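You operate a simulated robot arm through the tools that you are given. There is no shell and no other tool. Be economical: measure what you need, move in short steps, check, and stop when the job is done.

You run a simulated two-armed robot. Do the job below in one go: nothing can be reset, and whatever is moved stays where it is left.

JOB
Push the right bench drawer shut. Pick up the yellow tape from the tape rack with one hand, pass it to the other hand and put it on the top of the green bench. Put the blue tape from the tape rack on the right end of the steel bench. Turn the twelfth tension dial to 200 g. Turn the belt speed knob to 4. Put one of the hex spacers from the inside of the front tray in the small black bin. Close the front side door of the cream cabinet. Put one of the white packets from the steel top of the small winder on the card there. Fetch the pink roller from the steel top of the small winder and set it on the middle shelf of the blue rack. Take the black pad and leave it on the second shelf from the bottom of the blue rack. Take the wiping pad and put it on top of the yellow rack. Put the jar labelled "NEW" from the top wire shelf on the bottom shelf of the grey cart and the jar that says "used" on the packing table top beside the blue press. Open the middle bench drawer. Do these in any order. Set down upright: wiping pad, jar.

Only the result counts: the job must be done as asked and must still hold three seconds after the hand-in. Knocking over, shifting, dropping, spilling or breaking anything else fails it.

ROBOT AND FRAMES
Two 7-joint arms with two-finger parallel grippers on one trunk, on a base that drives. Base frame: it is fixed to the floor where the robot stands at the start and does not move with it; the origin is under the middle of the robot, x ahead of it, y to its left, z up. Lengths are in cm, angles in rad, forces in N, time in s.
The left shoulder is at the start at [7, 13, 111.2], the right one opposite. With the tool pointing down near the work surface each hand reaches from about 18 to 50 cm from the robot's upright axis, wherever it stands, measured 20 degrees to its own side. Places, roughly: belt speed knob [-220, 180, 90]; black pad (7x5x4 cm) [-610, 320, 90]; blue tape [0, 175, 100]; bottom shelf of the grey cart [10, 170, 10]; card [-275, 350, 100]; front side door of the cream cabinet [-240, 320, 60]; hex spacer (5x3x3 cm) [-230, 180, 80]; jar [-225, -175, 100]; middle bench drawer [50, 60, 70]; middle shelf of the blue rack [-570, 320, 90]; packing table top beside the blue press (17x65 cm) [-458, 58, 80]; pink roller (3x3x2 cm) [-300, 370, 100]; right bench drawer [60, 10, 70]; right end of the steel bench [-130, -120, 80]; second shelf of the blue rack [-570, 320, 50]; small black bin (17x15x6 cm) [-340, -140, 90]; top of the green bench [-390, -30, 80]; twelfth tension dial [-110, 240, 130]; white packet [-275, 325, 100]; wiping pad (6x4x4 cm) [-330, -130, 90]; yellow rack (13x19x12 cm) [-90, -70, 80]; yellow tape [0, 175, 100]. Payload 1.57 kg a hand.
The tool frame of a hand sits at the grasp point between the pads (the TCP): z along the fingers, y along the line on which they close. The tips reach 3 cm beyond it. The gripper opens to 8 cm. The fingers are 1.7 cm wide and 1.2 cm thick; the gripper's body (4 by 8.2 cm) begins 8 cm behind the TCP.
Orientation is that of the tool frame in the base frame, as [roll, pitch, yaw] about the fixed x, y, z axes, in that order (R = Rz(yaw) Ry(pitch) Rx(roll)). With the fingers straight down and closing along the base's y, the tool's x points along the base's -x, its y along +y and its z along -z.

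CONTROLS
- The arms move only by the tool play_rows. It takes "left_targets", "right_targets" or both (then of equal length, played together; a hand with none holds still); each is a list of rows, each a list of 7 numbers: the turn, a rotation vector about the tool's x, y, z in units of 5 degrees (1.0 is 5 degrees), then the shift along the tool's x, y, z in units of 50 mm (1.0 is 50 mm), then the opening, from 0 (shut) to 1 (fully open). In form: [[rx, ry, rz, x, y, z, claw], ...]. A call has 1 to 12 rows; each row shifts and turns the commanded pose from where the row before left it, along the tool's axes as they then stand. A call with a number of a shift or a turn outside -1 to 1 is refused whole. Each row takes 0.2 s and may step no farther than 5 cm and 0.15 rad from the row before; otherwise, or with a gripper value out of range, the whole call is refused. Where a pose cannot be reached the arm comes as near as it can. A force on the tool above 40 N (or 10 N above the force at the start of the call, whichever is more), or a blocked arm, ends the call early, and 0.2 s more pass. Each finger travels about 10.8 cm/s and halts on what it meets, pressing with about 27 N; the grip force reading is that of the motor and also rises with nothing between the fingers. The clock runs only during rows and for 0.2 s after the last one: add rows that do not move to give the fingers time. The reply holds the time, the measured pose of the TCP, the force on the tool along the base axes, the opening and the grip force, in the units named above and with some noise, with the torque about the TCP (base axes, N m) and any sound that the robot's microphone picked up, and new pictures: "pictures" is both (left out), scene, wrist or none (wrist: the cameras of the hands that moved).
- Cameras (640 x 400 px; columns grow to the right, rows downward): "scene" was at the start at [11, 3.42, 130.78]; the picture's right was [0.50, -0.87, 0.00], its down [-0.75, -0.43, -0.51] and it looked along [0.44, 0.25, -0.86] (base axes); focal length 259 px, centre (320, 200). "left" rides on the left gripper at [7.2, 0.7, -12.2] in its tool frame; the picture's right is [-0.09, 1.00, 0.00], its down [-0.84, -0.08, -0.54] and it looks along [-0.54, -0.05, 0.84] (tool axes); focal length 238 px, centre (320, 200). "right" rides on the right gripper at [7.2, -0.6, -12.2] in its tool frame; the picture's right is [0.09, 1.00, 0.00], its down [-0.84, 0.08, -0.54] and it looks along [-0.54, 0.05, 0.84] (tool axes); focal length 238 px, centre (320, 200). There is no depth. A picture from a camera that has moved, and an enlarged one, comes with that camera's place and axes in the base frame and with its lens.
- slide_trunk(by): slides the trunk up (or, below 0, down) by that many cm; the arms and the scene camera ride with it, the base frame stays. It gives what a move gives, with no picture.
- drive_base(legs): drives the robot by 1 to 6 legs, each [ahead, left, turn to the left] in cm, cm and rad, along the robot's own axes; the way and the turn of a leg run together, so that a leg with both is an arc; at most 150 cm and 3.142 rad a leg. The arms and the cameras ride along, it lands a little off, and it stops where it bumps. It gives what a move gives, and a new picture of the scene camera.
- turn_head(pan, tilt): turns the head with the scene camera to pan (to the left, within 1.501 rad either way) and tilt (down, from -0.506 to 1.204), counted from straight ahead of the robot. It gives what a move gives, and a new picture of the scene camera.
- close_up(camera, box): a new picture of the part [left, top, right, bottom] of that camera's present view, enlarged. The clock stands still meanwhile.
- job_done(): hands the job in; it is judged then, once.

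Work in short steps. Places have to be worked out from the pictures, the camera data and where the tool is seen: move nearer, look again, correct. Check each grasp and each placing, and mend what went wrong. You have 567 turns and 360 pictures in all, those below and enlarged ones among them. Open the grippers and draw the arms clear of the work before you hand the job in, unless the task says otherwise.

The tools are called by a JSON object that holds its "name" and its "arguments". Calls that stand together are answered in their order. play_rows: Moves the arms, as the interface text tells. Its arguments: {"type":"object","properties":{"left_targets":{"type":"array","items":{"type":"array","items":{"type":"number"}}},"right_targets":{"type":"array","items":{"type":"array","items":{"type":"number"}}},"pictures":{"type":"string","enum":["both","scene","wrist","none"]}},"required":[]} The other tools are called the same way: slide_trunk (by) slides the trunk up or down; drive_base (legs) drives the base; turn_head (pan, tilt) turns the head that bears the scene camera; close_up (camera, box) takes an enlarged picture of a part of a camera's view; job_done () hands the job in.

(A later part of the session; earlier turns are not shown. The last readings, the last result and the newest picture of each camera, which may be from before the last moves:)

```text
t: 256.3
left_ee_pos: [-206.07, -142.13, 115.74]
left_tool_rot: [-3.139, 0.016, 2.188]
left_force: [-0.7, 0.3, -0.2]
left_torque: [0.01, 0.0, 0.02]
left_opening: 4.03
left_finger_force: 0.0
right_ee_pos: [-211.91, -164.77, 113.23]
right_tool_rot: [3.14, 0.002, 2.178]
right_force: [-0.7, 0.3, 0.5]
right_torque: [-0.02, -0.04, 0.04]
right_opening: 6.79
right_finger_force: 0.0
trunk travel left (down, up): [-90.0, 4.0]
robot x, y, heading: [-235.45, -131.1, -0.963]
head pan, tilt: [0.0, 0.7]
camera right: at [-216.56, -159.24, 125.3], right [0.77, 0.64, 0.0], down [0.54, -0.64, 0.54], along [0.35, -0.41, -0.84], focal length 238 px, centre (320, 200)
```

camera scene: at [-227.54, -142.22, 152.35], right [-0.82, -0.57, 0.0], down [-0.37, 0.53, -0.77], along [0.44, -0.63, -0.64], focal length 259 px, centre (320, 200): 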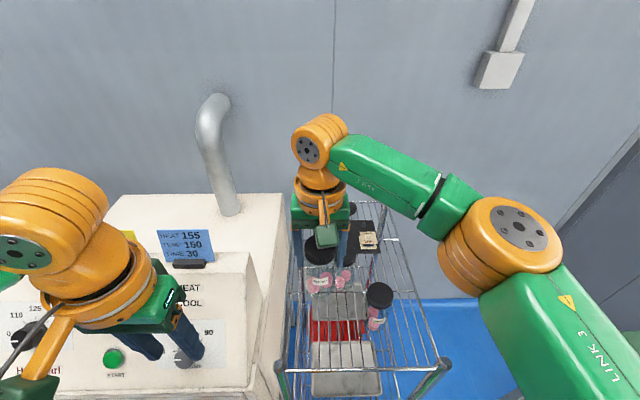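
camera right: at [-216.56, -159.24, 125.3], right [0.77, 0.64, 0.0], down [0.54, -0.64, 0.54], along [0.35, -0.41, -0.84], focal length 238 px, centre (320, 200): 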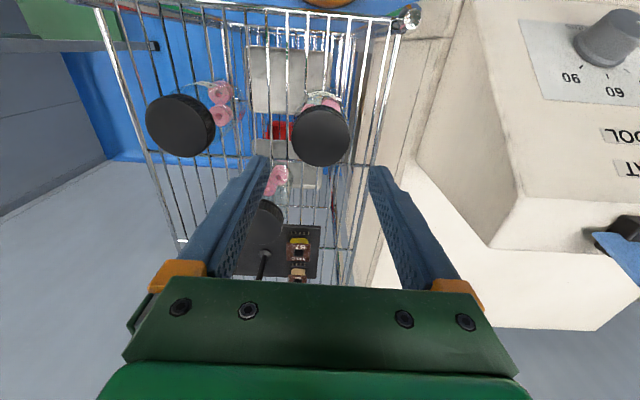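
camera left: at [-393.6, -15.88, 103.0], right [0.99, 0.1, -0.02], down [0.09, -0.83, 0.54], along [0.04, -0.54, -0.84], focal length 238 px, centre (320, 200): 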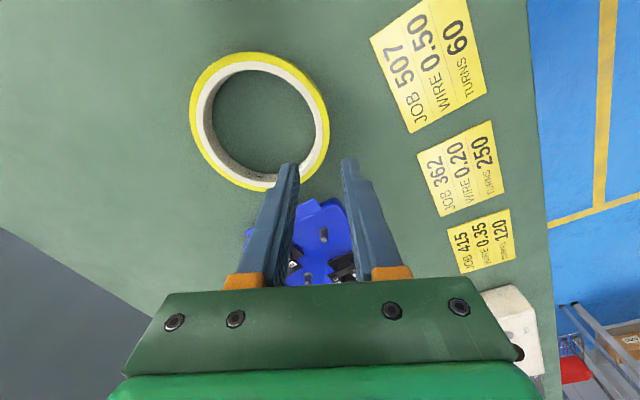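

NEW stands upright again. I back off 25 cm and slant the right hand 60° forward.

{"name": "drive_base", "arguments": {"legs": [[-25, 0, 0]]}}

{"name": "play_rows", "arguments": {"right_targets": [[0, -1, 0, 0, 0, 0, 0.85], [0, -1, 0, 0, 0, 0, 0.85], [0, -1, 0, 0, 0, 0, 0.85], [0, -1, 0, 0, 0, 0, 0.85], [0, -1, 0, 0, 0, 0, 0.85], [0, -1, 0, 0, 0, 0, 0.85], [0, -1, 0, 0, 0, 0, 0.85], [0, -1, 0, 0, 0, 0, 0.85], [0, -1, 0, 0, 0, 0, 0.85], [0, -1, 0, 0, 0, 0, 0.85], [0, -1, 0, 0, 0, 0, 0.85], [0, -1, 0, 0, 0, 0, 0.85]], "pictures": "both"}}

```text
t: 258.1
left_ee_pos: [-220.07, -122.04, 115.43]
left_tool_rot: [3.142, 0.013, 2.184]
left_force: [0.3, 0.9, -0.4]
left_torque: [0.06, -0.01, 0.01]
left_opening: 3.98
left_finger_force: 0.0
right_ee_pos: [-226.03, -144.88, 113.03]
right_tool_rot: [3.138, -0.006, 2.178]
right_force: [-0.5, 0.6, 0.5]
right_torque: [-0.01, 0.04, -0.03]
right_opening: 6.78
right_finger_force: 0.1
trunk travel left (down, up): [-90.0, 4.0]
robot x, y, heading: [-249.86, -110.75, -0.961]
head pan, tilt: [0.0, 0.7]
camera scene: at [-241.61, -122.12, 148.31], right [-0.82, -0.57, 0.0], down [-0.37, 0.53, -0.76], along [0.44, -0.63, -0.65], focal length 259 px, centre (320, 200)
```

scene: 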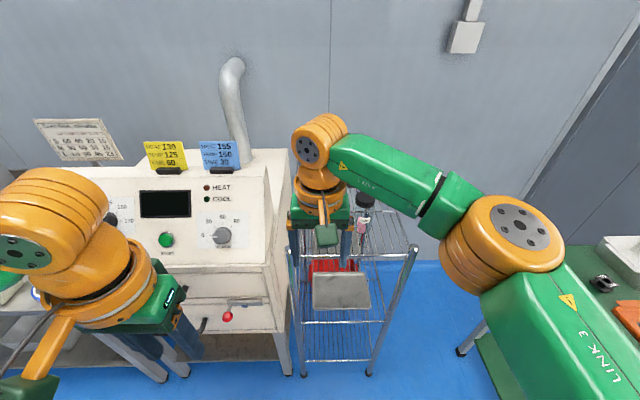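

```text
t: 260.7
left_ee_pos: [-220.35, -121.84, 115.6]
left_tool_rot: [-3.139, 0.018, 2.188]
left_force: [-0.3, 0.4, -0.2]
left_torque: [-0.02, 0.03, 0.03]
left_opening: 4.0
left_finger_force: 0.0
right_ee_pos: [-226.26, -144.44, 113.1]
right_tool_rot: [3.14, 1.049, 2.176]
right_force: [0.3, 0.3, -0.5]
right_torque: [-0.01, 0.0, 0.04]
right_opening: 6.79
right_finger_force: 0.0
trunk travel left (down, up): [-90.0, 4.0]
robot x, y, heading: [-249.89, -110.9, -0.96]
head pan, tilt: [0.0, 0.7]
camera scene: at [-241.83, -121.75, 148.35], right [-0.82, -0.57, 0.0], down [-0.37, 0.53, -0.76], along [0.44, -0.63, -0.64], focal length 259 px, centre (320, 200)
camera right: at [-234.79, -133.14, 112.92], right [0.79, 0.6, -0.08], down [0.03, 0.09, 1.0], along [0.61, -0.79, 0.05], focal length 238 px, centre (320, 200)
```

scene: 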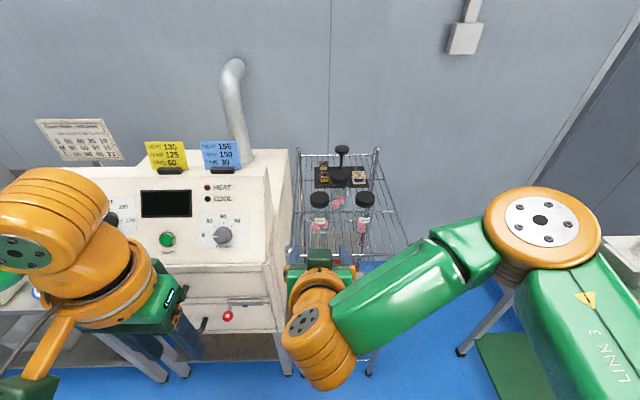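
right: 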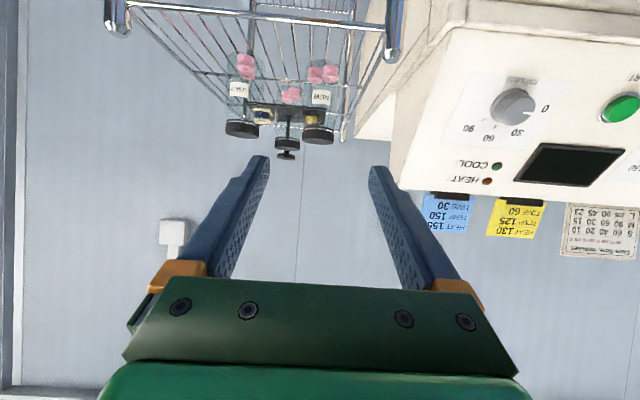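

The 60° pose works. Jar NEW is 25 cm ahead on the hand's line. I lower the trunk 15, drive 10 ahead, and reach 10 with the arm, then check.

{"name": "slide_trunk", "arguments": {"by": -15}}

{"name": "drive_base", "arguments": {"legs": [[10, 0, 0]]}}

{"name": "play_rows", "arguments": {"right_targets": [[0, 0, 0, -0.25, 0, 0.43, 0.85], [0, 0, 0, -0.25, 0, 0.43, 0.85], [0, 0, 0, -0.25, 0, 0.43, 0.85], [0, 0, 0, 0, 0, 0, 0.85]], "pictures": "both"}}

```text
t: 262.5
left_ee_pos: [-220.44, -121.76, 100.55]
left_tool_rot: [3.141, 0.017, 2.185]
left_force: [0.1, -1.2, -0.2]
left_torque: [0.01, -0.01, -0.03]
left_opening: 3.99
left_finger_force: 0.1
right_ee_pos: [-226.08, -144.47, 98.09]
right_tool_rot: [3.141, 1.047, 2.174]
right_force: [-0.5, 0.9, -0.2]
right_torque: [-0.01, -0.03, -0.03]
right_opening: 6.78
right_finger_force: 0.0
trunk travel left (down, up): [-75.0, 19.0]
robot x, y, heading: [-249.49, -110.56, -0.96]
head pan, tilt: [0.0, 0.7]
```

```text
t: 263.6
left_ee_pos: [-214.89, -129.87, 100.77]
left_tool_rot: [3.141, 0.02, 2.185]
left_force: [-1.4, -0.2, 0.0]
left_torque: [-0.04, -0.01, 0.01]
left_opening: 4.03
left_finger_force: 0.1
right_ee_pos: [-220.66, -152.45, 98.25]
right_tool_rot: [3.141, 1.049, 2.174]
right_force: [-0.7, 0.5, -0.1]
right_torque: [0.03, 0.0, -0.04]
right_opening: 6.82
right_finger_force: 0.0
trunk travel left (down, up): [-75.0, 19.0]
robot x, y, heading: [-244.0, -119.06, -0.964]
head pan, tilt: [0.0, 0.7]
camera scene: at [-236.32, -129.72, 133.38], right [-0.82, -0.57, 0.0], down [-0.37, 0.53, -0.77], along [0.44, -0.63, -0.64], focal length 259 px, centre (320, 200)
```

scene: 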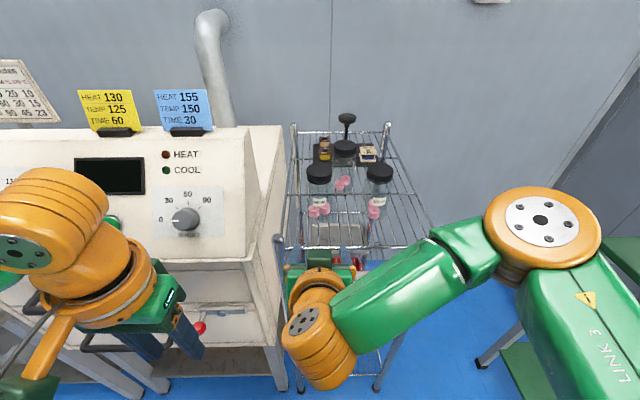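

```text
t: 264.6
left_ee_pos: [-214.73, -129.96, 100.58]
left_tool_rot: [-3.142, 0.015, 2.185]
left_force: [0.0, -0.8, 0.1]
left_torque: [-0.01, -0.05, -0.01]
left_opening: 4.0
left_finger_force: 0.0
right_ee_pos: [-216.32, -158.76, 98.16]
right_tool_rot: [3.139, 1.046, 2.174]
right_force: [0.0, -0.6, -0.5]
right_torque: [0.01, -0.01, 0.01]
right_opening: 6.82
right_finger_force: 0.1
trunk travel left (down, up): [-75.0, 19.0]
robot x, y, heading: [-244.0, -118.73, -0.959]
head pan, tilt: [0.0, 0.7]
camera scene: at [-236.2, -129.88, 133.36], right [-0.82, -0.57, 0.0], down [-0.37, 0.53, -0.77], along [0.44, -0.63, -0.64], focal length 259 px, centre (320, 200)
camera right: at [-224.9, -147.37, 98.03], right [0.79, 0.6, -0.08], down [0.03, 0.09, 1.0], along [0.61, -0.79, 0.05], focal length 238 px, centre (320, 200)
```

scene: 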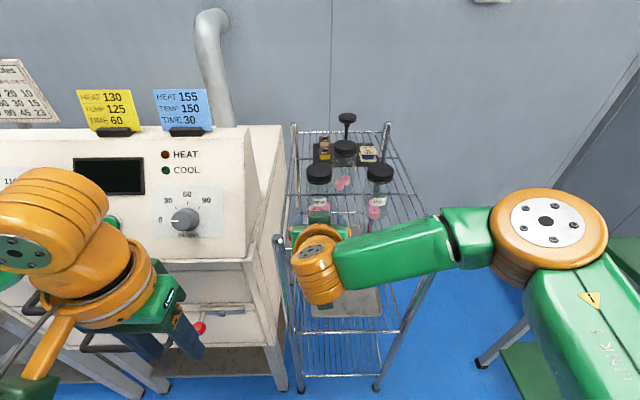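
right: 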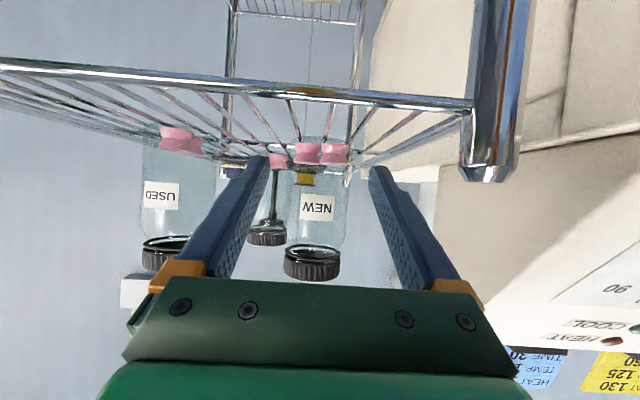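

NEW stands right between the slanted fingers. I advance 7.2 cm and close gently.

{"name": "play_rows", "arguments": {"right_targets": [[0, 0, 0, -0.25, -0.04, 0.43, 0.85], [0, 0, 0, -0.25, 0, 0.43, 0.85], [0, 0, 0, -0.22, 0, 0.38, 0.85], [0, 0, 0, 0, 0, 0, 0.85], [0, 0, 0, 0, 0, 0, 0.45], [0, 0, 0, 0, 0, 0, 0.45], [0, 0, 0, 0, 0, 0, 0.45]], "pictures": "wrist"}}

```text
t: 266.2
left_ee_pos: [-214.73, -130.01, 100.65]
left_tool_rot: [-3.141, 0.016, 2.185]
left_force: [0.0, 0.1, 0.6]
left_torque: [0.0, 0.0, -0.04]
left_opening: 4.01
left_finger_force: 0.1
right_ee_pos: [-212.38, -164.63, 98.27]
right_tool_rot: [3.14, 1.046, 2.175]
right_force: [0.2, -1.2, 0.7]
right_torque: [-0.06, 0.03, 0.03]
right_opening: 5.52
right_finger_force: 26.9
trunk travel left (down, up): [-75.0, 19.0]
robot x, y, heading: [-244.21, -118.6, -0.965]
head pan, tilt: [0.0, 0.7]
camera right: at [-220.97, -153.48, 98.02], right [0.79, 0.6, -0.08], down [0.03, 0.09, 1.0], along [0.61, -0.79, 0.05], focal length 238 px, centre (320, 200)
```

right: 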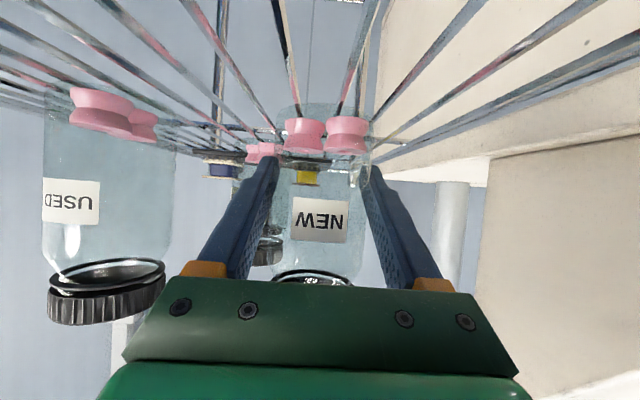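

Gripped. I raise the trunk 12 cm, then back away.

{"name": "slide_trunk", "arguments": {"by": 12}}

{"name": "drive_base", "arguments": {"legs": [[-50, 0, 0]]}}

{"name": "close_up", "arguments": {"camera": "right", "box": [120, 60, 520, 310]}}

```text
t: 267.7
left_ee_pos: [-214.62, -129.99, 112.61]
left_tool_rot: [3.141, 0.017, 2.185]
left_force: [-0.9, 0.6, 0.3]
left_torque: [-0.04, 0.0, 0.02]
left_opening: 3.99
left_finger_force: 0.0
right_ee_pos: [-212.33, -164.86, 110.19]
right_tool_rot: [3.14, 1.045, 2.175]
right_force: [-0.2, -0.4, -0.5]
right_torque: [-0.02, -0.06, 0.01]
right_opening: 5.52
right_finger_force: 26.7
trunk travel left (down, up): [-87.0, 7.0]
robot x, y, heading: [-243.98, -118.82, -0.959]
head pan, tilt: [0.0, 0.7]
```

```text
t: 270.7
left_ee_pos: [-243.38, -88.97, 112.43]
left_tool_rot: [-3.14, 0.016, 2.182]
left_force: [1.1, -0.4, 0.0]
left_torque: [0.02, 0.03, 0.0]
left_opening: 3.98
left_finger_force: 0.0
right_ee_pos: [-241.09, -123.74, 110.13]
right_tool_rot: [3.14, 1.045, 2.171]
right_force: [-1.2, 1.3, -1.1]
right_torque: [0.03, 0.02, 0.03]
right_opening: 5.49
right_finger_force: 26.8
trunk travel left (down, up): [-87.0, 7.0]
robot x, y, heading: [-273.0, -77.61, -0.967]
head pan, tilt: [0.0, 0.7]
camera scene: at [-264.75, -88.83, 145.32], right [-0.82, -0.57, 0.0], down [-0.37, 0.53, -0.76], along [0.43, -0.63, -0.65], focal length 259 px, centre (320, 200)
```

scene: 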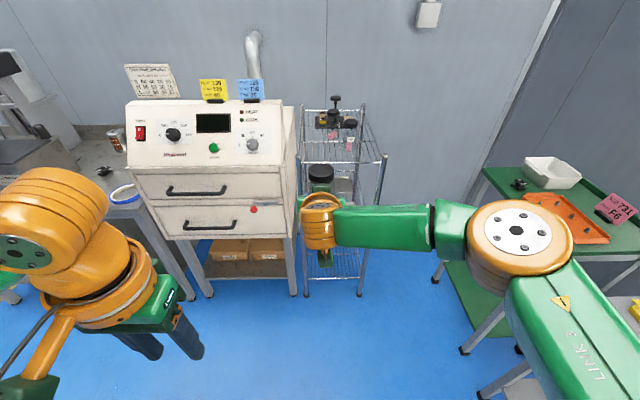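

```text
1.60 times, centred on (320, 185) of right
camera zoom: at [-249.66, -112.36, 109.94], right [0.79, 0.6, -0.08], down [0.04, 0.08, 1.0], along [0.61, -0.79, 0.05], focal length 381 px, centre (320, 224)
```

zoom: 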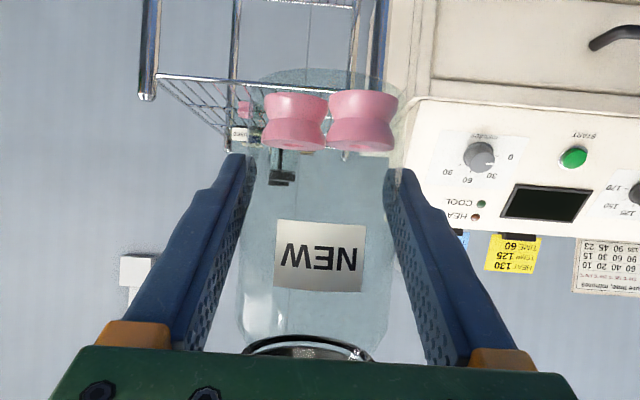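

NEW is carried upright; its base is ~5.4 cm below the TCP. I turn to the cart's heading and drive to stand before it.

{"name": "drive_base", "arguments": {"legs": [[0, 0, 1.584], [130, 13, 0], [130, 13, 0]]}}

{"name": "turn_head", "arguments": {"pan": 0.0, "tilt": 0.6}}

```text
t: 287.3
left_ee_pos: [-64.82, 122.62, 112.7]
left_tool_rot: [3.14, 0.018, -2.527]
left_force: [0.3, 0.2, 1.1]
left_torque: [-0.01, -0.02, -0.03]
left_opening: 4.02
left_finger_force: 0.0
right_ee_pos: [-30.03, 124.85, 110.19]
right_tool_rot: [3.139, 1.048, -2.537]
right_force: [0.5, 0.1, -1.6]
right_torque: [0.01, 0.0, -0.01]
right_opening: 5.5
right_finger_force: 27.3
trunk travel left (down, up): [-87.0, 7.0]
robot x, y, heading: [-75.94, 93.19, 0.613]
head pan, tilt: [0.0, 0.7]
camera scene: at [-64.65, 100.94, 145.35], right [0.57, -0.82, 0.0], down [-0.53, -0.37, -0.77], along [0.63, 0.44, -0.64], focal length 259 px, centre (320, 200)
```

scene: 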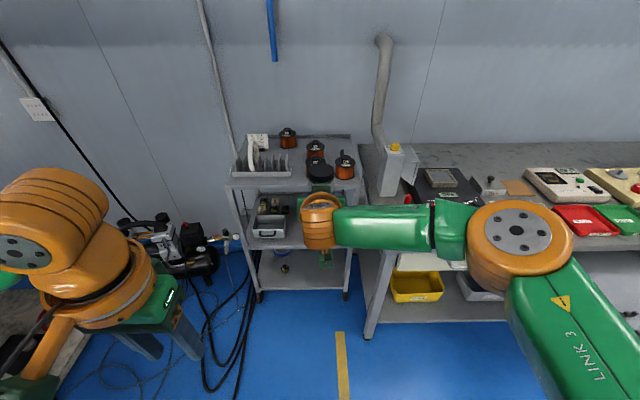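

```text
t: 287.9
left_ee_pos: [-64.64, 122.49, 112.55]
left_tool_rot: [-3.141, 0.018, -2.529]
left_force: [0.5, -0.6, 0.3]
left_torque: [-0.01, 0.01, 0.05]
left_opening: 4.0
left_finger_force: 0.1
right_ee_pos: [-29.91, 124.79, 110.18]
right_tool_rot: [3.139, 1.048, -2.539]
right_force: [-0.4, -0.8, -0.6]
right_torque: [-0.01, 0.0, -0.01]
right_opening: 5.5
right_finger_force: 26.7
trunk travel left (down, up): [-87.0, 7.0]
robot x, y, heading: [-75.7, 93.26, 0.611]
head pan, tilt: [0.0, 0.6]
camera scene: at [-64.32, 101.18, 146.21], right [0.57, -0.82, 0.0], down [-0.46, -0.32, -0.82], along [0.68, 0.47, -0.57], focal length 259 px, centre (320, 200)
```

scene: 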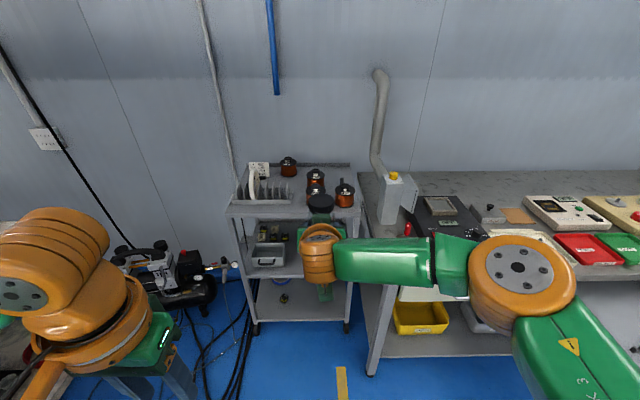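

I zoom in on the cart's bottom shelf to choose a free spot.

{"name": "close_up", "arguments": {"camera": "scene", "box": [220, 150, 380, 340]}}

```text
2.11 times, centred on (300, 245) of scene
camera zoom: at [-64.32, 101.18, 146.21], right [0.57, -0.82, 0.0], down [-0.46, -0.32, -0.82], along [0.68, 0.47, -0.57], focal length 545 px, centre (362, 105)
```

zoom: 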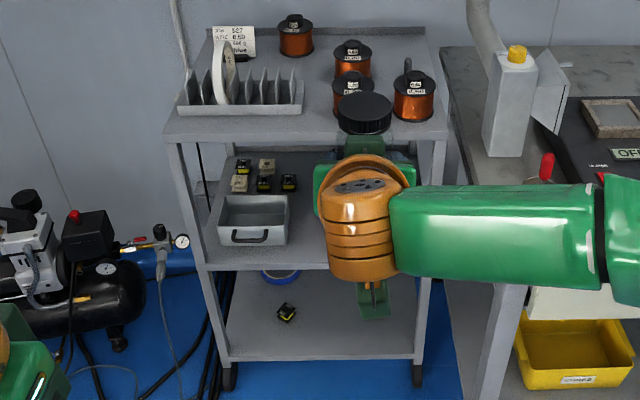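

A straight approach would jam my right elbow into the bench end. I'll approach slanted by 0.5 rad from the left instead: drive there, turn, and lower the trunk.

{"name": "drive_base", "arguments": {"legs": [[18, 46, 0], [0, 0, -0.494]]}}

{"name": "slide_trunk", "arguments": {"by": -80}}

{"name": "turn_head", "arguments": {"pan": -0.1, "tilt": 0.35}}

```text
t: 292.3
left_ee_pos: [-63.88, 161.96, 112.66]
left_tool_rot: [-3.139, 0.019, -3.023]
left_force: [-0.2, 0.4, -0.3]
left_torque: [-0.04, 0.03, -0.02]
left_opening: 3.97
left_finger_force: 0.1
right_ee_pos: [-32.17, 147.55, 110.23]
right_tool_rot: [3.14, 1.047, -3.031]
right_force: [0.2, -1.1, -0.3]
right_torque: [0.01, 0.03, 0.0]
right_opening: 5.53
right_finger_force: 26.8
trunk travel left (down, up): [-87.0, 7.0]
robot x, y, heading: [-87.63, 141.3, 0.117]
head pan, tilt: [0.0, 0.6]
camera scene: at [-73.62, 143.05, 146.21], right [0.11, -0.99, 0.0], down [-0.56, -0.06, -0.82], along [0.82, 0.09, -0.57], focal length 259 px, centre (320, 200)
```

scene: 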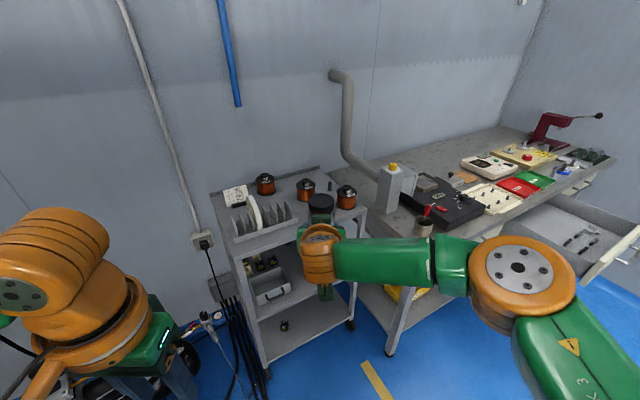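

```text
refused: -80 is not a number from -40 to 40
```

```text
t: 293.0
left_ee_pos: [-63.91, 161.8, 112.64]
left_tool_rot: [3.141, 0.018, -3.024]
left_force: [0.0, 0.2, 0.3]
left_torque: [0.01, 0.02, 0.0]
left_opening: 4.01
left_finger_force: 0.1
right_ee_pos: [-32.07, 147.47, 110.29]
right_tool_rot: [3.139, 1.049, -3.033]
right_force: [0.3, 0.3, -1.9]
right_torque: [-0.03, 0.02, -0.01]
right_opening: 5.52
right_finger_force: 27.4
trunk travel left (down, up): [-87.0, 7.0]
robot x, y, heading: [-87.58, 141.14, 0.114]
head pan, tilt: [-0.099, 0.351]
camera scene: at [-73.07, 142.09, 148.48], right [0.01, -1.0, 0.0], down [-0.34, -0.01, -0.94], along [0.94, 0.01, -0.34], focal length 259 px, centre (320, 200)
```

scene: 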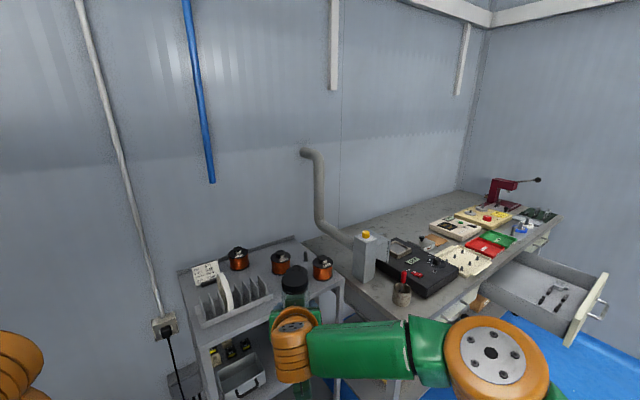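

I lower the trunk in two steps of 40 and look at the shelf level.

{"name": "slide_trunk", "arguments": {"by": -40}}

{"name": "slide_trunk", "arguments": {"by": -40}}

{"name": "turn_head", "arguments": {"pan": 0.0, "tilt": 0.6}}

```text
t: 296.9
left_ee_pos: [-63.85, 162.02, 72.48]
left_tool_rot: [3.141, 0.017, -3.023]
left_force: [0.4, 0.7, 0.7]
left_torque: [0.02, 0.04, 0.01]
left_opening: 4.01
left_finger_force: 0.1
right_ee_pos: [-32.11, 147.38, 70.26]
right_tool_rot: [3.14, 1.046, -3.034]
right_force: [1.1, 0.3, -2.2]
right_torque: [0.01, 0.01, 0.02]
right_opening: 5.52
right_finger_force: 27.1
trunk travel left (down, up): [-47.0, 47.0]
robot x, y, heading: [-87.29, 141.2, 0.112]
head pan, tilt: [-0.099, 0.351]
```

```text
t: 300.7
left_ee_pos: [-63.99, 161.8, 32.57]
left_tool_rot: [3.141, 0.017, -3.023]
left_force: [-0.4, 0.5, 0.5]
left_torque: [-0.01, -0.01, -0.01]
left_opening: 4.01
left_finger_force: 0.1
right_ee_pos: [-32.08, 147.54, 30.31]
right_tool_rot: [3.14, 1.047, -3.034]
right_force: [1.1, -0.5, -0.7]
right_torque: [-0.01, 0.03, 0.0]
right_opening: 5.49
right_finger_force: 27.4
trunk travel left (down, up): [-7.0, 87.0]
robot x, y, heading: [-87.49, 140.89, 0.113]
head pan, tilt: [-0.099, 0.351]
```

```text
t: 301.5
left_ee_pos: [-63.87, 161.91, 32.55]
left_tool_rot: [-3.141, 0.018, -3.023]
left_force: [-0.2, 0.0, -0.6]
left_torque: [0.0, 0.02, 0.01]
left_opening: 4.01
left_finger_force: 0.1
right_ee_pos: [-32.23, 147.51, 30.3]
right_tool_rot: [3.139, 1.047, -3.034]
right_force: [0.0, 0.1, -1.4]
right_torque: [0.02, 0.02, -0.02]
right_opening: 5.53
right_finger_force: 26.7
trunk travel left (down, up): [-7.0, 87.0]
robot x, y, heading: [-87.66, 141.18, 0.112]
head pan, tilt: [0.0, 0.6]
camera scene: at [-73.63, 142.95, 66.21], right [0.11, -0.99, 0.0], down [-0.56, -0.06, -0.83], along [0.82, 0.09, -0.56], focal length 259 px, centre (320, 200)
```

scene: 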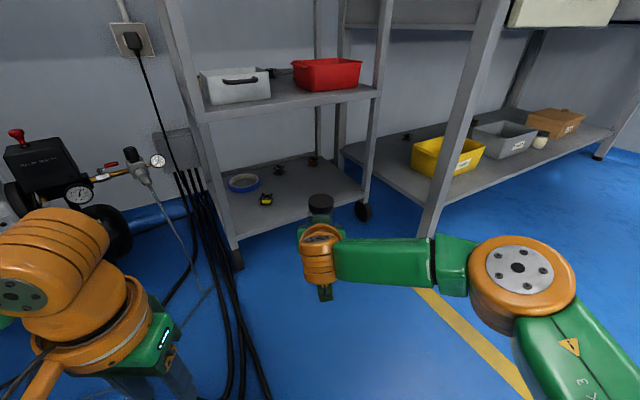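

I see the bottom shelf (z≈14) with a free middle-right area; I choose the spot near [-1,158.5]. I lower the last 7 cm and drive 20 ahead, 7.5 left, then check.

{"name": "slide_trunk", "arguments": {"by": -7}}

{"name": "drive_base", "arguments": {"legs": [[18, 7.5, 0]]}}

{"name": "close_up", "arguments": {"camera": "right", "box": [0, 0, 640, 400]}}

```text
t: 302.6
left_ee_pos: [-63.88, 161.78, 25.57]
left_tool_rot: [3.141, 0.018, -3.022]
left_force: [-0.1, -0.2, -0.3]
left_torque: [0.0, 0.01, -0.01]
left_opening: 4.01
left_finger_force: 0.0
right_ee_pos: [-32.19, 147.37, 23.21]
right_tool_rot: [3.141, 1.049, -3.033]
right_force: [0.2, 0.5, -0.7]
right_torque: [-0.01, -0.03, -0.01]
right_opening: 5.53
right_finger_force: 26.6
trunk travel left (down, up): [0.0, 94.0]
robot x, y, heading: [-87.7, 141.36, 0.11]
head pan, tilt: [0.0, 0.6]
```

```text
t: 304.1
left_ee_pos: [-46.81, 171.49, 25.66]
left_tool_rot: [3.141, 0.017, -3.02]
left_force: [-0.9, 0.3, 0.2]
left_torque: [-0.02, -0.01, -0.01]
left_opening: 4.0
left_finger_force: 0.0
right_ee_pos: [-15.03, 156.96, 23.2]
right_tool_rot: [3.141, 1.049, -3.033]
right_force: [-0.2, 0.2, -1.3]
right_torque: [-0.03, -0.02, 0.04]
right_opening: 5.51
right_finger_force: 26.9
trunk travel left (down, up): [0.0, 94.0]
robot x, y, heading: [-70.6, 150.71, 0.11]
head pan, tilt: [0.0, 0.6]
camera scene: at [-56.57, 152.52, 59.21], right [0.11, -0.99, 0.0], down [-0.56, -0.06, -0.82], along [0.82, 0.09, -0.57], focal length 259 px, centre (320, 200)
```

scene: 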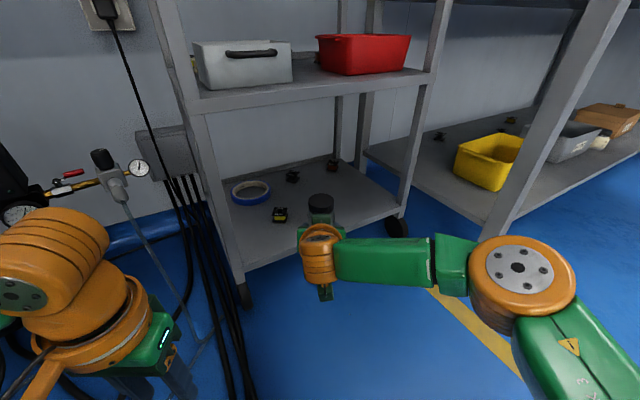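

```text
1.00 times, centred on (320, 200) of right (not enlarged: the box is as wide or as high as the picture)
camera zoom: at [-29.09, 154.8, 23.01], right [-0.16, 0.98, -0.08], down [-0.06, 0.07, 1.0], along [0.99, 0.16, 0.05], focal length 238 px, centre (320, 200)
```

zoom: 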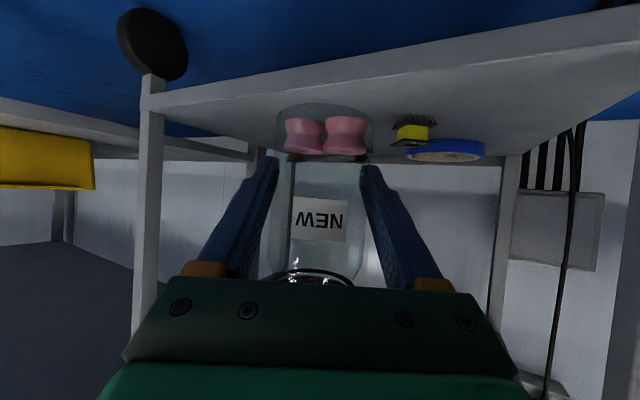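

Jar and shelf are lined up; the spot is 14 cm farther ahead and my elbow stays clear of the bench leg. I drive 14 ahead.

{"name": "drive_base", "arguments": {"legs": [[14, 0, 0]]}}

{"name": "close_up", "arguments": {"camera": "right", "box": [0, 0, 640, 400]}}

```text
t: 305.5
left_ee_pos: [-32.93, 173.04, 25.57]
left_tool_rot: [-3.141, 0.017, -3.021]
left_force: [-0.3, 0.2, 0.0]
left_torque: [0.01, 0.04, -0.01]
left_opening: 3.98
left_finger_force: 0.0
right_ee_pos: [-1.19, 158.55, 23.36]
right_tool_rot: [3.14, 1.047, -3.03]
right_force: [0.7, -0.1, -0.4]
right_torque: [-0.01, -0.01, 0.01]
right_opening: 5.49
right_finger_force: 26.9
trunk travel left (down, up): [0.0, 94.0]
robot x, y, heading: [-56.65, 152.47, 0.114]
head pan, tilt: [0.0, 0.6]
camera scene: at [-42.65, 154.12, 59.21], right [0.11, -0.99, 0.0], down [-0.56, -0.06, -0.82], along [0.82, 0.09, -0.57], focal length 259 px, centre (320, 200)
```

scene: 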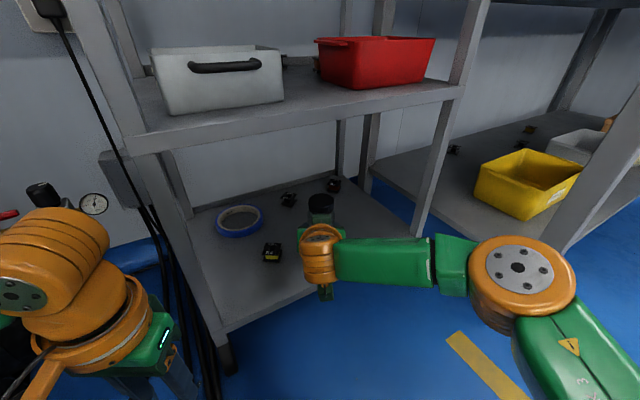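

```text
1.00 times, centred on (320, 200) of right (not enlarged: the box is as wide or as high as the picture)
camera zoom: at [-15.17, 156.4, 23.01], right [-0.16, 0.98, -0.08], down [-0.06, 0.07, 1.0], along [0.99, 0.16, 0.05], focal length 238 px, centre (320, 200)
```

zoom: 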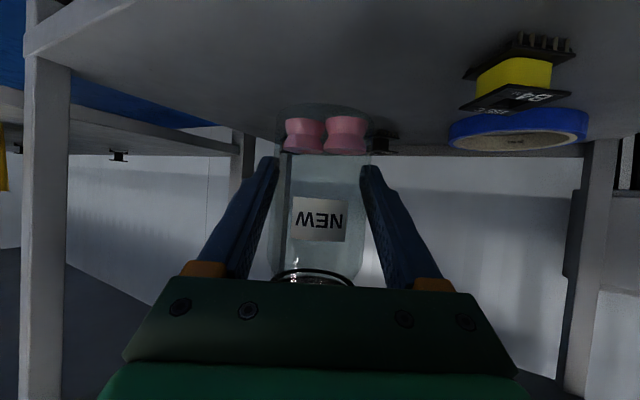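

Now I lower the jar with the arm in small steps until it touches the shelf.

{"name": "play_rows", "arguments": {"right_targets": [[0, 0, 0, 0.17, 0, 0.1, 0.45], [0, 0, 0, 0.17, 0, 0.1, 0.45], [0, 0, 0, 0.17, 0, 0.1, 0.45], [0, 0, 0, 0.09, 0, 0.05, 0.45], [0, 0, 0, 0.09, 0, 0.05, 0.45], [0, 0, 0, 0.09, 0, 0.05, 0.45], [0, 0, 0, 0, 0, 0, 0.45]], "pictures": "wrist"}}

```text
t: 307.1
left_ee_pos: [-32.89, 173.14, 25.58]
left_tool_rot: [-3.14, 0.018, -3.022]
left_force: [-1.1, -0.4, -0.4]
left_torque: [-0.03, -0.05, -0.02]
left_opening: 3.98
left_finger_force: 0.2
right_ee_pos: [-1.17, 158.62, 18.79]
right_tool_rot: [3.14, 1.047, -3.031]
right_force: [0.4, 0.4, -0.8]
right_torque: [0.0, 0.01, -0.01]
right_opening: 5.52
right_finger_force: 27.3
trunk travel left (down, up): [0.0, 94.0]
robot x, y, heading: [-56.7, 152.61, 0.118]
head pan, tilt: [0.0, 0.6]
camera right: at [-15.18, 156.41, 18.51], right [-0.16, 0.98, -0.08], down [-0.06, 0.07, 1.0], along [0.99, 0.16, 0.05], focal length 238 px, centre (320, 200)
```

right: 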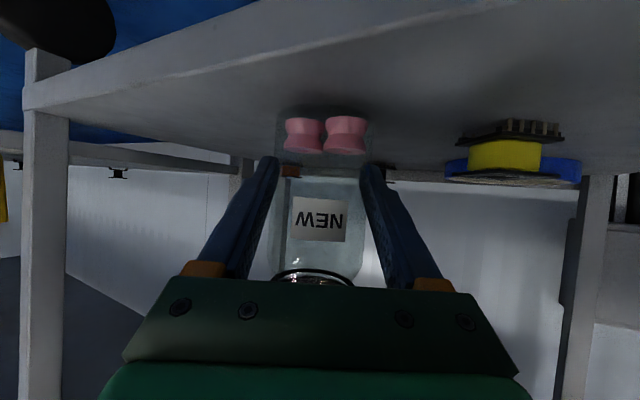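

Not yet touching; I continue with 4 mm steps.

{"name": "play_rows", "arguments": {"right_targets": [[0, 0, 0, 0.07, 0, 0.04, 0.45], [0, 0, 0, 0.07, 0, 0.04, 0.45], [0, 0, 0, 0.07, 0, 0.04, 0.45], [0, 0, 0, 0.07, 0, 0.04, 0.45], [0, 0, 0, 0.07, 0, 0.04, 0.45], [0, 0, 0, 0.07, 0, 0.04, 0.45], [0, 0, 0, 0, 0, 0, 0.45]], "pictures": "wrist"}}

```text
t: 308.7
left_ee_pos: [-32.98, 172.94, 25.74]
left_tool_rot: [-3.141, 0.023, -3.023]
left_force: [0.0, 0.0, 0.6]
left_torque: [-0.02, 0.0, 0.01]
left_opening: 4.02
left_finger_force: 0.0
right_ee_pos: [-1.24, 158.49, 16.6]
right_tool_rot: [3.14, 1.053, -3.032]
right_force: [1.8, 0.1, 18.6]
right_torque: [0.0, -0.07, -0.02]
right_opening: 5.51
right_finger_force: 27.1
trunk travel left (down, up): [0.0, 94.0]
robot x, y, heading: [-56.54, 152.86, 0.118]
head pan, tilt: [0.0, 0.6]
camera right: at [-15.17, 156.38, 16.33], right [-0.16, 0.98, -0.08], down [-0.07, 0.07, 1.0], along [0.99, 0.16, 0.05], focal length 238 px, centre (320, 200)
```

right: 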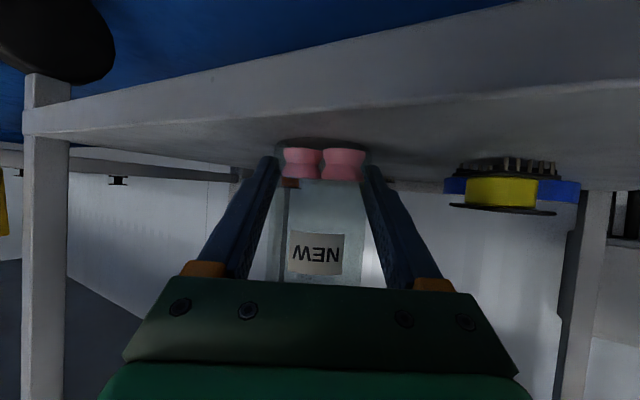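

The jar stands on the shelf (18.6 N, slid slightly in the grip). I open and withdraw straight back.

{"name": "play_rows", "arguments": {"right_targets": [[0, 0, 0, -0.02, 0, -0.01, 0.45], [0, 0, 0, 0, 0, 0, 0.8], [0, 0, 0, 0, 0, 0, 0.85], [0, 0, 0, 0, 0, 0, 0.85], [0, 0, 0, 0.2, 0, -0.35, 0.85], [0, 0, 0, 0.2, 0, -0.35, 0.85], [0, 0, 0, 0.25, 0, -0.43, 0.85]], "pictures": "wrist"}}

```text
t: 310.3
left_ee_pos: [-32.99, 173.02, 25.59]
left_tool_rot: [-3.141, 0.017, -3.021]
left_force: [0.7, -0.1, 0.5]
left_torque: [0.02, 0.01, 0.04]
left_opening: 4.0
left_finger_force: 0.1
right_ee_pos: [-7.54, 157.93, 16.45]
right_tool_rot: [3.14, 1.047, -3.032]
right_force: [0.2, -0.6, 1.0]
right_torque: [-0.02, -0.02, -0.02]
right_opening: 6.76
right_finger_force: 0.1
trunk travel left (down, up): [0.0, 94.0]
robot x, y, heading: [-56.4, 152.71, 0.118]
head pan, tilt: [0.0, 0.6]
camera right: at [-21.66, 155.73, 16.22], right [-0.16, 0.98, -0.08], down [-0.06, 0.07, 1.0], along [0.99, 0.16, 0.05], focal length 238 px, centre (320, 200)
```

right: 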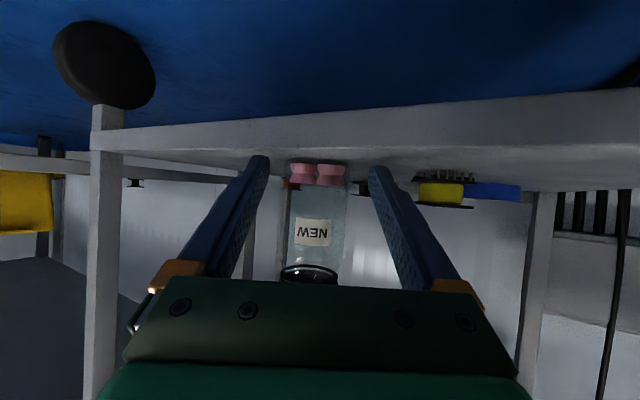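

NEW is placed. I back off, raise the trunk, straighten the right hand, and turn toward the tension rack.

{"name": "drive_base", "arguments": {"legs": [[-45, 0, 0]]}}

{"name": "slide_trunk", "arguments": {"by": 40}}

{"name": "slide_trunk", "arguments": {"by": 40}}

{"name": "turn_head", "arguments": {"pan": 0.9, "tilt": 0.15}}

```text
t: 313.0
left_ee_pos: [-77.72, 167.83, 25.52]
left_tool_rot: [3.14, 0.018, -3.02]
left_force: [0.3, 0.3, -0.2]
left_torque: [0.0, 0.02, -0.03]
left_opening: 3.98
left_finger_force: 0.2
right_ee_pos: [-52.47, 152.67, 16.55]
right_tool_rot: [3.14, 1.047, -3.032]
right_force: [0.5, -0.4, 0.7]
right_torque: [-0.02, -0.05, -0.01]
right_opening: 6.82
right_finger_force: 0.0
trunk travel left (down, up): [0.0, 94.0]
robot x, y, heading: [-101.09, 147.08, 0.113]
head pan, tilt: [0.0, 0.6]
camera scene: at [-87.5, 148.96, 59.21], right [0.11, -0.99, 0.0], down [-0.56, -0.06, -0.82], along [0.82, 0.09, -0.57], focal length 259 px, centre (320, 200)
```

scene: 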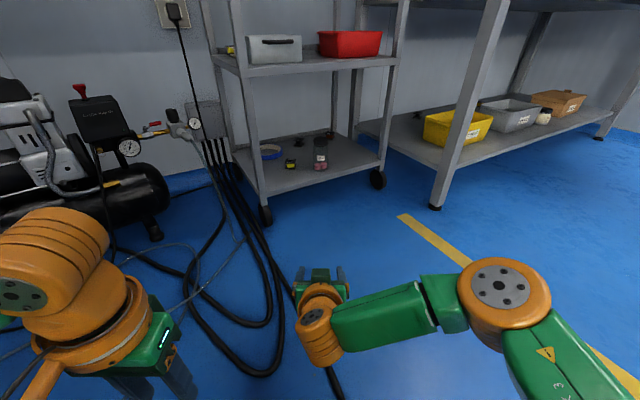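

```text
t: 316.8
left_ee_pos: [-77.77, 167.85, 65.67]
left_tool_rot: [3.141, 0.018, -3.021]
left_force: [-0.7, 1.0, 0.0]
left_torque: [-0.02, -0.01, 0.01]
left_opening: 4.01
left_finger_force: 0.1
right_ee_pos: [-52.54, 152.81, 56.47]
right_tool_rot: [3.139, 1.047, -3.031]
right_force: [-0.1, -0.5, 0.5]
right_torque: [0.01, 0.02, -0.02]
right_opening: 6.8
right_finger_force: 0.2
trunk travel left (down, up): [-40.0, 54.0]
robot x, y, heading: [-101.33, 147.64, 0.114]
head pan, tilt: [0.0, 0.6]
```

```text
t: 320.6
left_ee_pos: [-77.66, 167.93, 105.57]
left_tool_rot: [-3.141, 0.019, -3.021]
left_force: [-0.3, -0.2, -0.4]
left_torque: [-0.01, -0.03, 0.01]
left_opening: 3.99
left_finger_force: 0.1
right_ee_pos: [-52.46, 152.76, 96.47]
right_tool_rot: [3.141, 1.049, -3.032]
right_force: [0.5, 0.2, -0.3]
right_torque: [-0.02, 0.03, 0.04]
right_opening: 6.8
right_finger_force: 0.1
trunk travel left (down, up): [-80.0, 14.0]
robot x, y, heading: [-101.23, 146.98, 0.111]
head pan, tilt: [0.0, 0.6]
```

```text
t: 321.9
left_ee_pos: [-77.66, 167.98, 105.55]
left_tool_rot: [-3.141, 0.016, -3.021]
left_force: [0.1, 1.0, 0.0]
left_torque: [-0.01, 0.01, 0.02]
left_opening: 4.0
left_finger_force: 0.2
right_ee_pos: [-52.49, 152.85, 96.47]
right_tool_rot: [3.141, 1.048, -3.033]
right_force: [0.3, 0.3, -0.3]
right_torque: [0.0, -0.03, 0.02]
right_opening: 6.81
right_finger_force: 0.1
trunk travel left (down, up): [-80.0, 14.0]
robot x, y, heading: [-101.31, 146.92, 0.118]
head pan, tilt: [0.901, 0.15]
camera scene: at [-91.37, 155.82, 143.36], right [0.85, -0.53, 0.0], down [-0.08, -0.13, -0.99], along [0.52, 0.84, -0.15], focal length 259 px, centre (320, 200)
```

scene: 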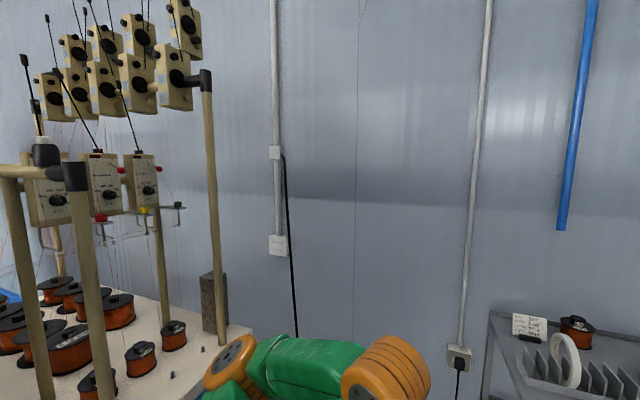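

I zoom in on the tensioners.

{"name": "close_up", "arguments": {"camera": "scene", "box": [0, 0, 220, 230]}}

```text
1.74 times, centred on (110, 115) of scene
camera zoom: at [-91.37, 155.82, 143.36], right [0.85, -0.53, 0.0], down [-0.08, -0.13, -0.99], along [0.52, 0.84, -0.15], focal length 450 px, centre (685, 348)
```

zoom: 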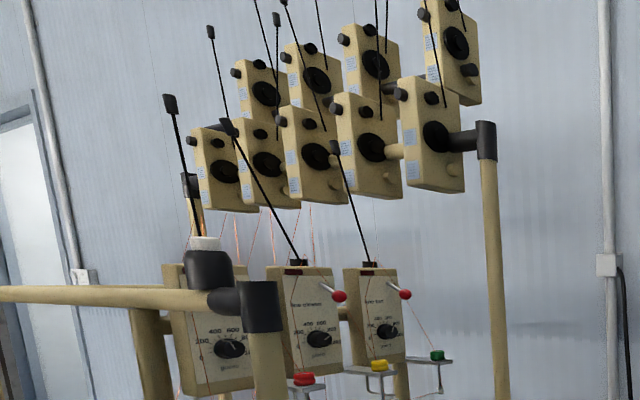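

Lower row of three graduated dials (10–12, presumably). They face along the steel-bench direction, so I turn to heading ≈2.19 and move in front of them for a look.

{"name": "drive_base", "arguments": {"legs": [[0, 0, 2.072], [0, -34, 0]]}}

{"name": "turn_head", "arguments": {"pan": 0.0, "tilt": 0.15}}

```text
t: 326.3
left_ee_pos: [-118.3, 176.36, 104.61]
left_tool_rot: [3.083, -0.047, -1.459]
left_force: [-0.2, 0.2, 0.3]
left_torque: [0.05, -0.02, 0.02]
left_opening: 4.0
left_finger_force: 0.1
right_ee_pos: [-104.15, 202.71, 96.18]
right_tool_rot: [3.076, 1.044, -1.497]
right_force: [0.3, -0.6, 0.1]
right_torque: [0.01, 0.03, 0.02]
right_opening: 6.77
right_finger_force: 0.0
trunk travel left (down, up): [-80.0, 14.0]
robot x, y, heading: [-100.3, 153.48, 1.707]
head pan, tilt: [0.901, 0.15]
stopped in leg 1: the robot was blocked; the commanded pose is now the measured one
camera scene: at [-104.35, 164.05, 143.43], right [0.51, 0.86, -0.02], down [0.09, -0.08, -0.99], along [-0.85, 0.51, -0.12], focal length 259 px, centre (320, 200)
```

scene: 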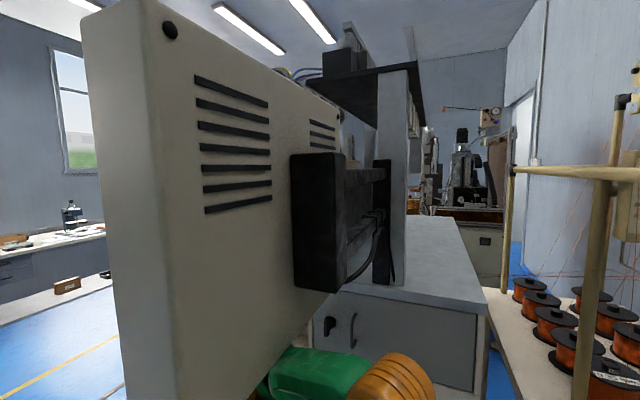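

```text
t: 327.5
left_ee_pos: [-118.46, 176.43, 104.63]
left_tool_rot: [3.08, -0.049, -1.456]
left_force: [0.9, -0.5, -0.3]
left_torque: [-0.03, 0.01, -0.01]
left_opening: 4.0
left_finger_force: 0.1
right_ee_pos: [-104.21, 202.78, 96.2]
right_tool_rot: [3.068, 1.043, -1.505]
right_force: [0.0, 0.1, -0.5]
right_torque: [0.01, 0.0, -0.02]
right_opening: 6.78
right_finger_force: 0.2
trunk travel left (down, up): [-80.0, 14.0]
robot x, y, heading: [-100.74, 153.51, 1.702]
head pan, tilt: [0.0, 0.15]
camera scene: at [-97.55, 168.59, 143.05], right [0.99, 0.13, -0.04], down [-0.02, -0.15, -0.99], along [-0.14, 0.98, -0.15], focal length 259 px, centre (320, 200)
```

scene: 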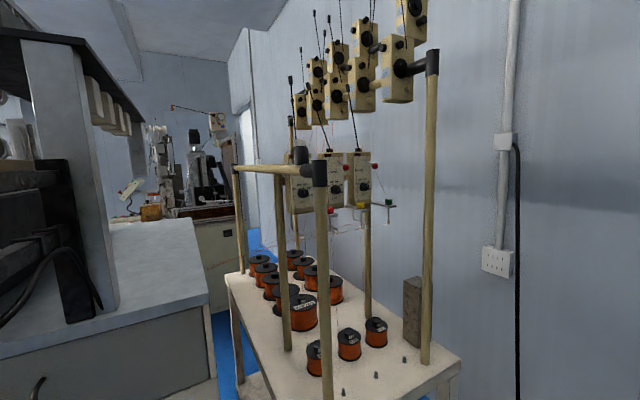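

The turn bumped on the machine's monitor at my left. I turn back right a bit and move away from it.

{"name": "drive_base", "arguments": {"legs": [[0, 0, -0.4]]}}

{"name": "turn_head", "arguments": {"pan": 0.9, "tilt": 0.3}}

```text
t: 329.1
left_ee_pos: [-117.87, 175.77, 105.02]
left_tool_rot: [3.105, 0.003, -1.728]
left_force: [-0.7, -0.7, -0.5]
left_torque: [-0.07, 0.01, -0.01]
left_opening: 4.01
left_finger_force: 0.1
right_ee_pos: [-96.52, 197.76, 98.58]
right_tool_rot: [3.119, 1.092, -1.73]
right_force: [0.0, 0.3, -0.4]
right_torque: [0.01, 0.01, 0.0]
right_opening: 6.8
right_finger_force: 0.0
trunk travel left (down, up): [-80.0, 14.0]
robot x, y, heading: [-103.89, 153.47, 1.427]
head pan, tilt: [0.0, 0.15]
camera scene: at [-101.51, 158.63, 143.92], right [0.99, -0.14, -0.01], down [-0.02, -0.08, -1.0], along [0.14, 0.99, -0.09], focal length 259 px, centre (320, 200)
```

scene: 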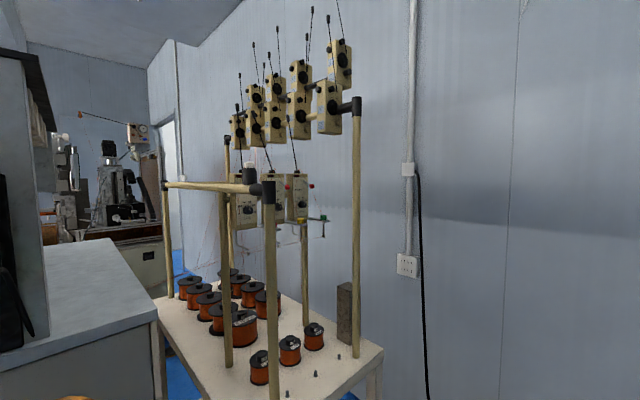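

```text
t: 330.3
left_ee_pos: [-117.86, 181.56, 103.62]
left_tool_rot: [3.114, -0.058, -1.729]
left_force: [0.1, 0.2, 0.2]
left_torque: [0.07, 0.0, 0.02]
left_opening: 4.0
left_finger_force: 0.2
right_ee_pos: [-96.57, 203.06, 95.7]
right_tool_rot: [3.141, 1.034, -1.708]
right_force: [-0.4, -0.7, 0.3]
right_torque: [0.0, 0.02, 0.0]
right_opening: 6.82
right_finger_force: 0.1
trunk travel left (down, up): [-80.0, 14.0]
robot x, y, heading: [-103.63, 153.15, 1.433]
head pan, tilt: [0.901, 0.3]
camera scene: at [-109.32, 164.44, 142.0], right [0.72, 0.69, 0.0], down [0.2, -0.21, -0.96], along [-0.66, 0.69, -0.29], focal length 259 px, centre (320, 200)
```

scene: 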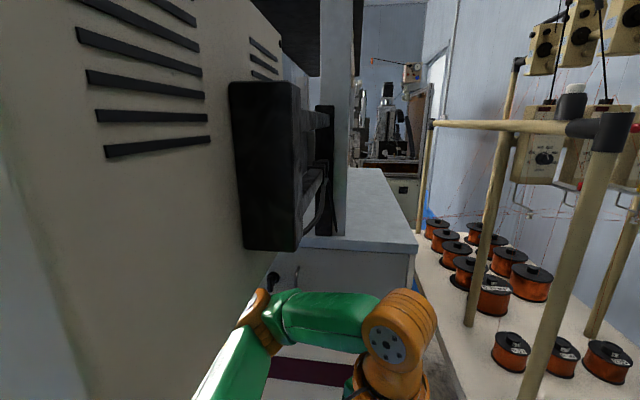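

I move back and right, away from the machine.

{"name": "drive_base", "arguments": {"legs": [[-20, -22, 0]]}}

```text
t: 332.4
left_ee_pos: [-98.85, 159.19, 103.47]
left_tool_rot: [3.118, -0.062, -1.729]
left_force: [0.5, -0.4, 0.6]
left_torque: [0.0, -0.03, 0.01]
left_opening: 4.02
left_finger_force: 0.0
right_ee_pos: [-77.44, 180.65, 95.38]
right_tool_rot: [-3.137, 1.029, -1.711]
right_force: [-0.1, -0.1, -0.4]
right_torque: [0.03, -0.01, 0.02]
right_opening: 6.79
right_finger_force: 0.0
trunk travel left (down, up): [-80.0, 14.0]
robot x, y, heading: [-84.82, 130.53, 1.429]
head pan, tilt: [0.901, 0.3]
camera scene: at [-90.39, 142.18, 141.94], right [0.72, 0.69, 0.0], down [0.2, -0.22, -0.95], along [-0.66, 0.69, -0.3], focal length 259 px, centre (320, 200)
```

scene: 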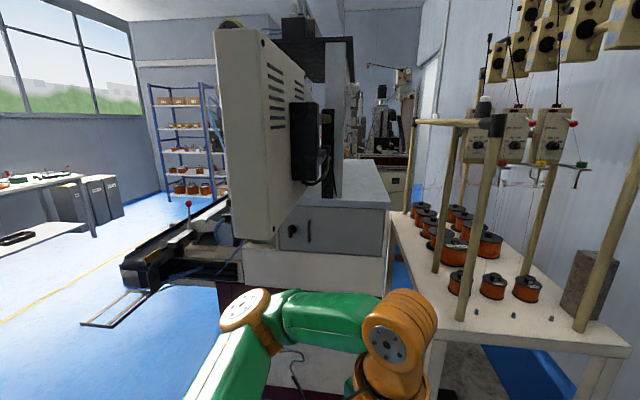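

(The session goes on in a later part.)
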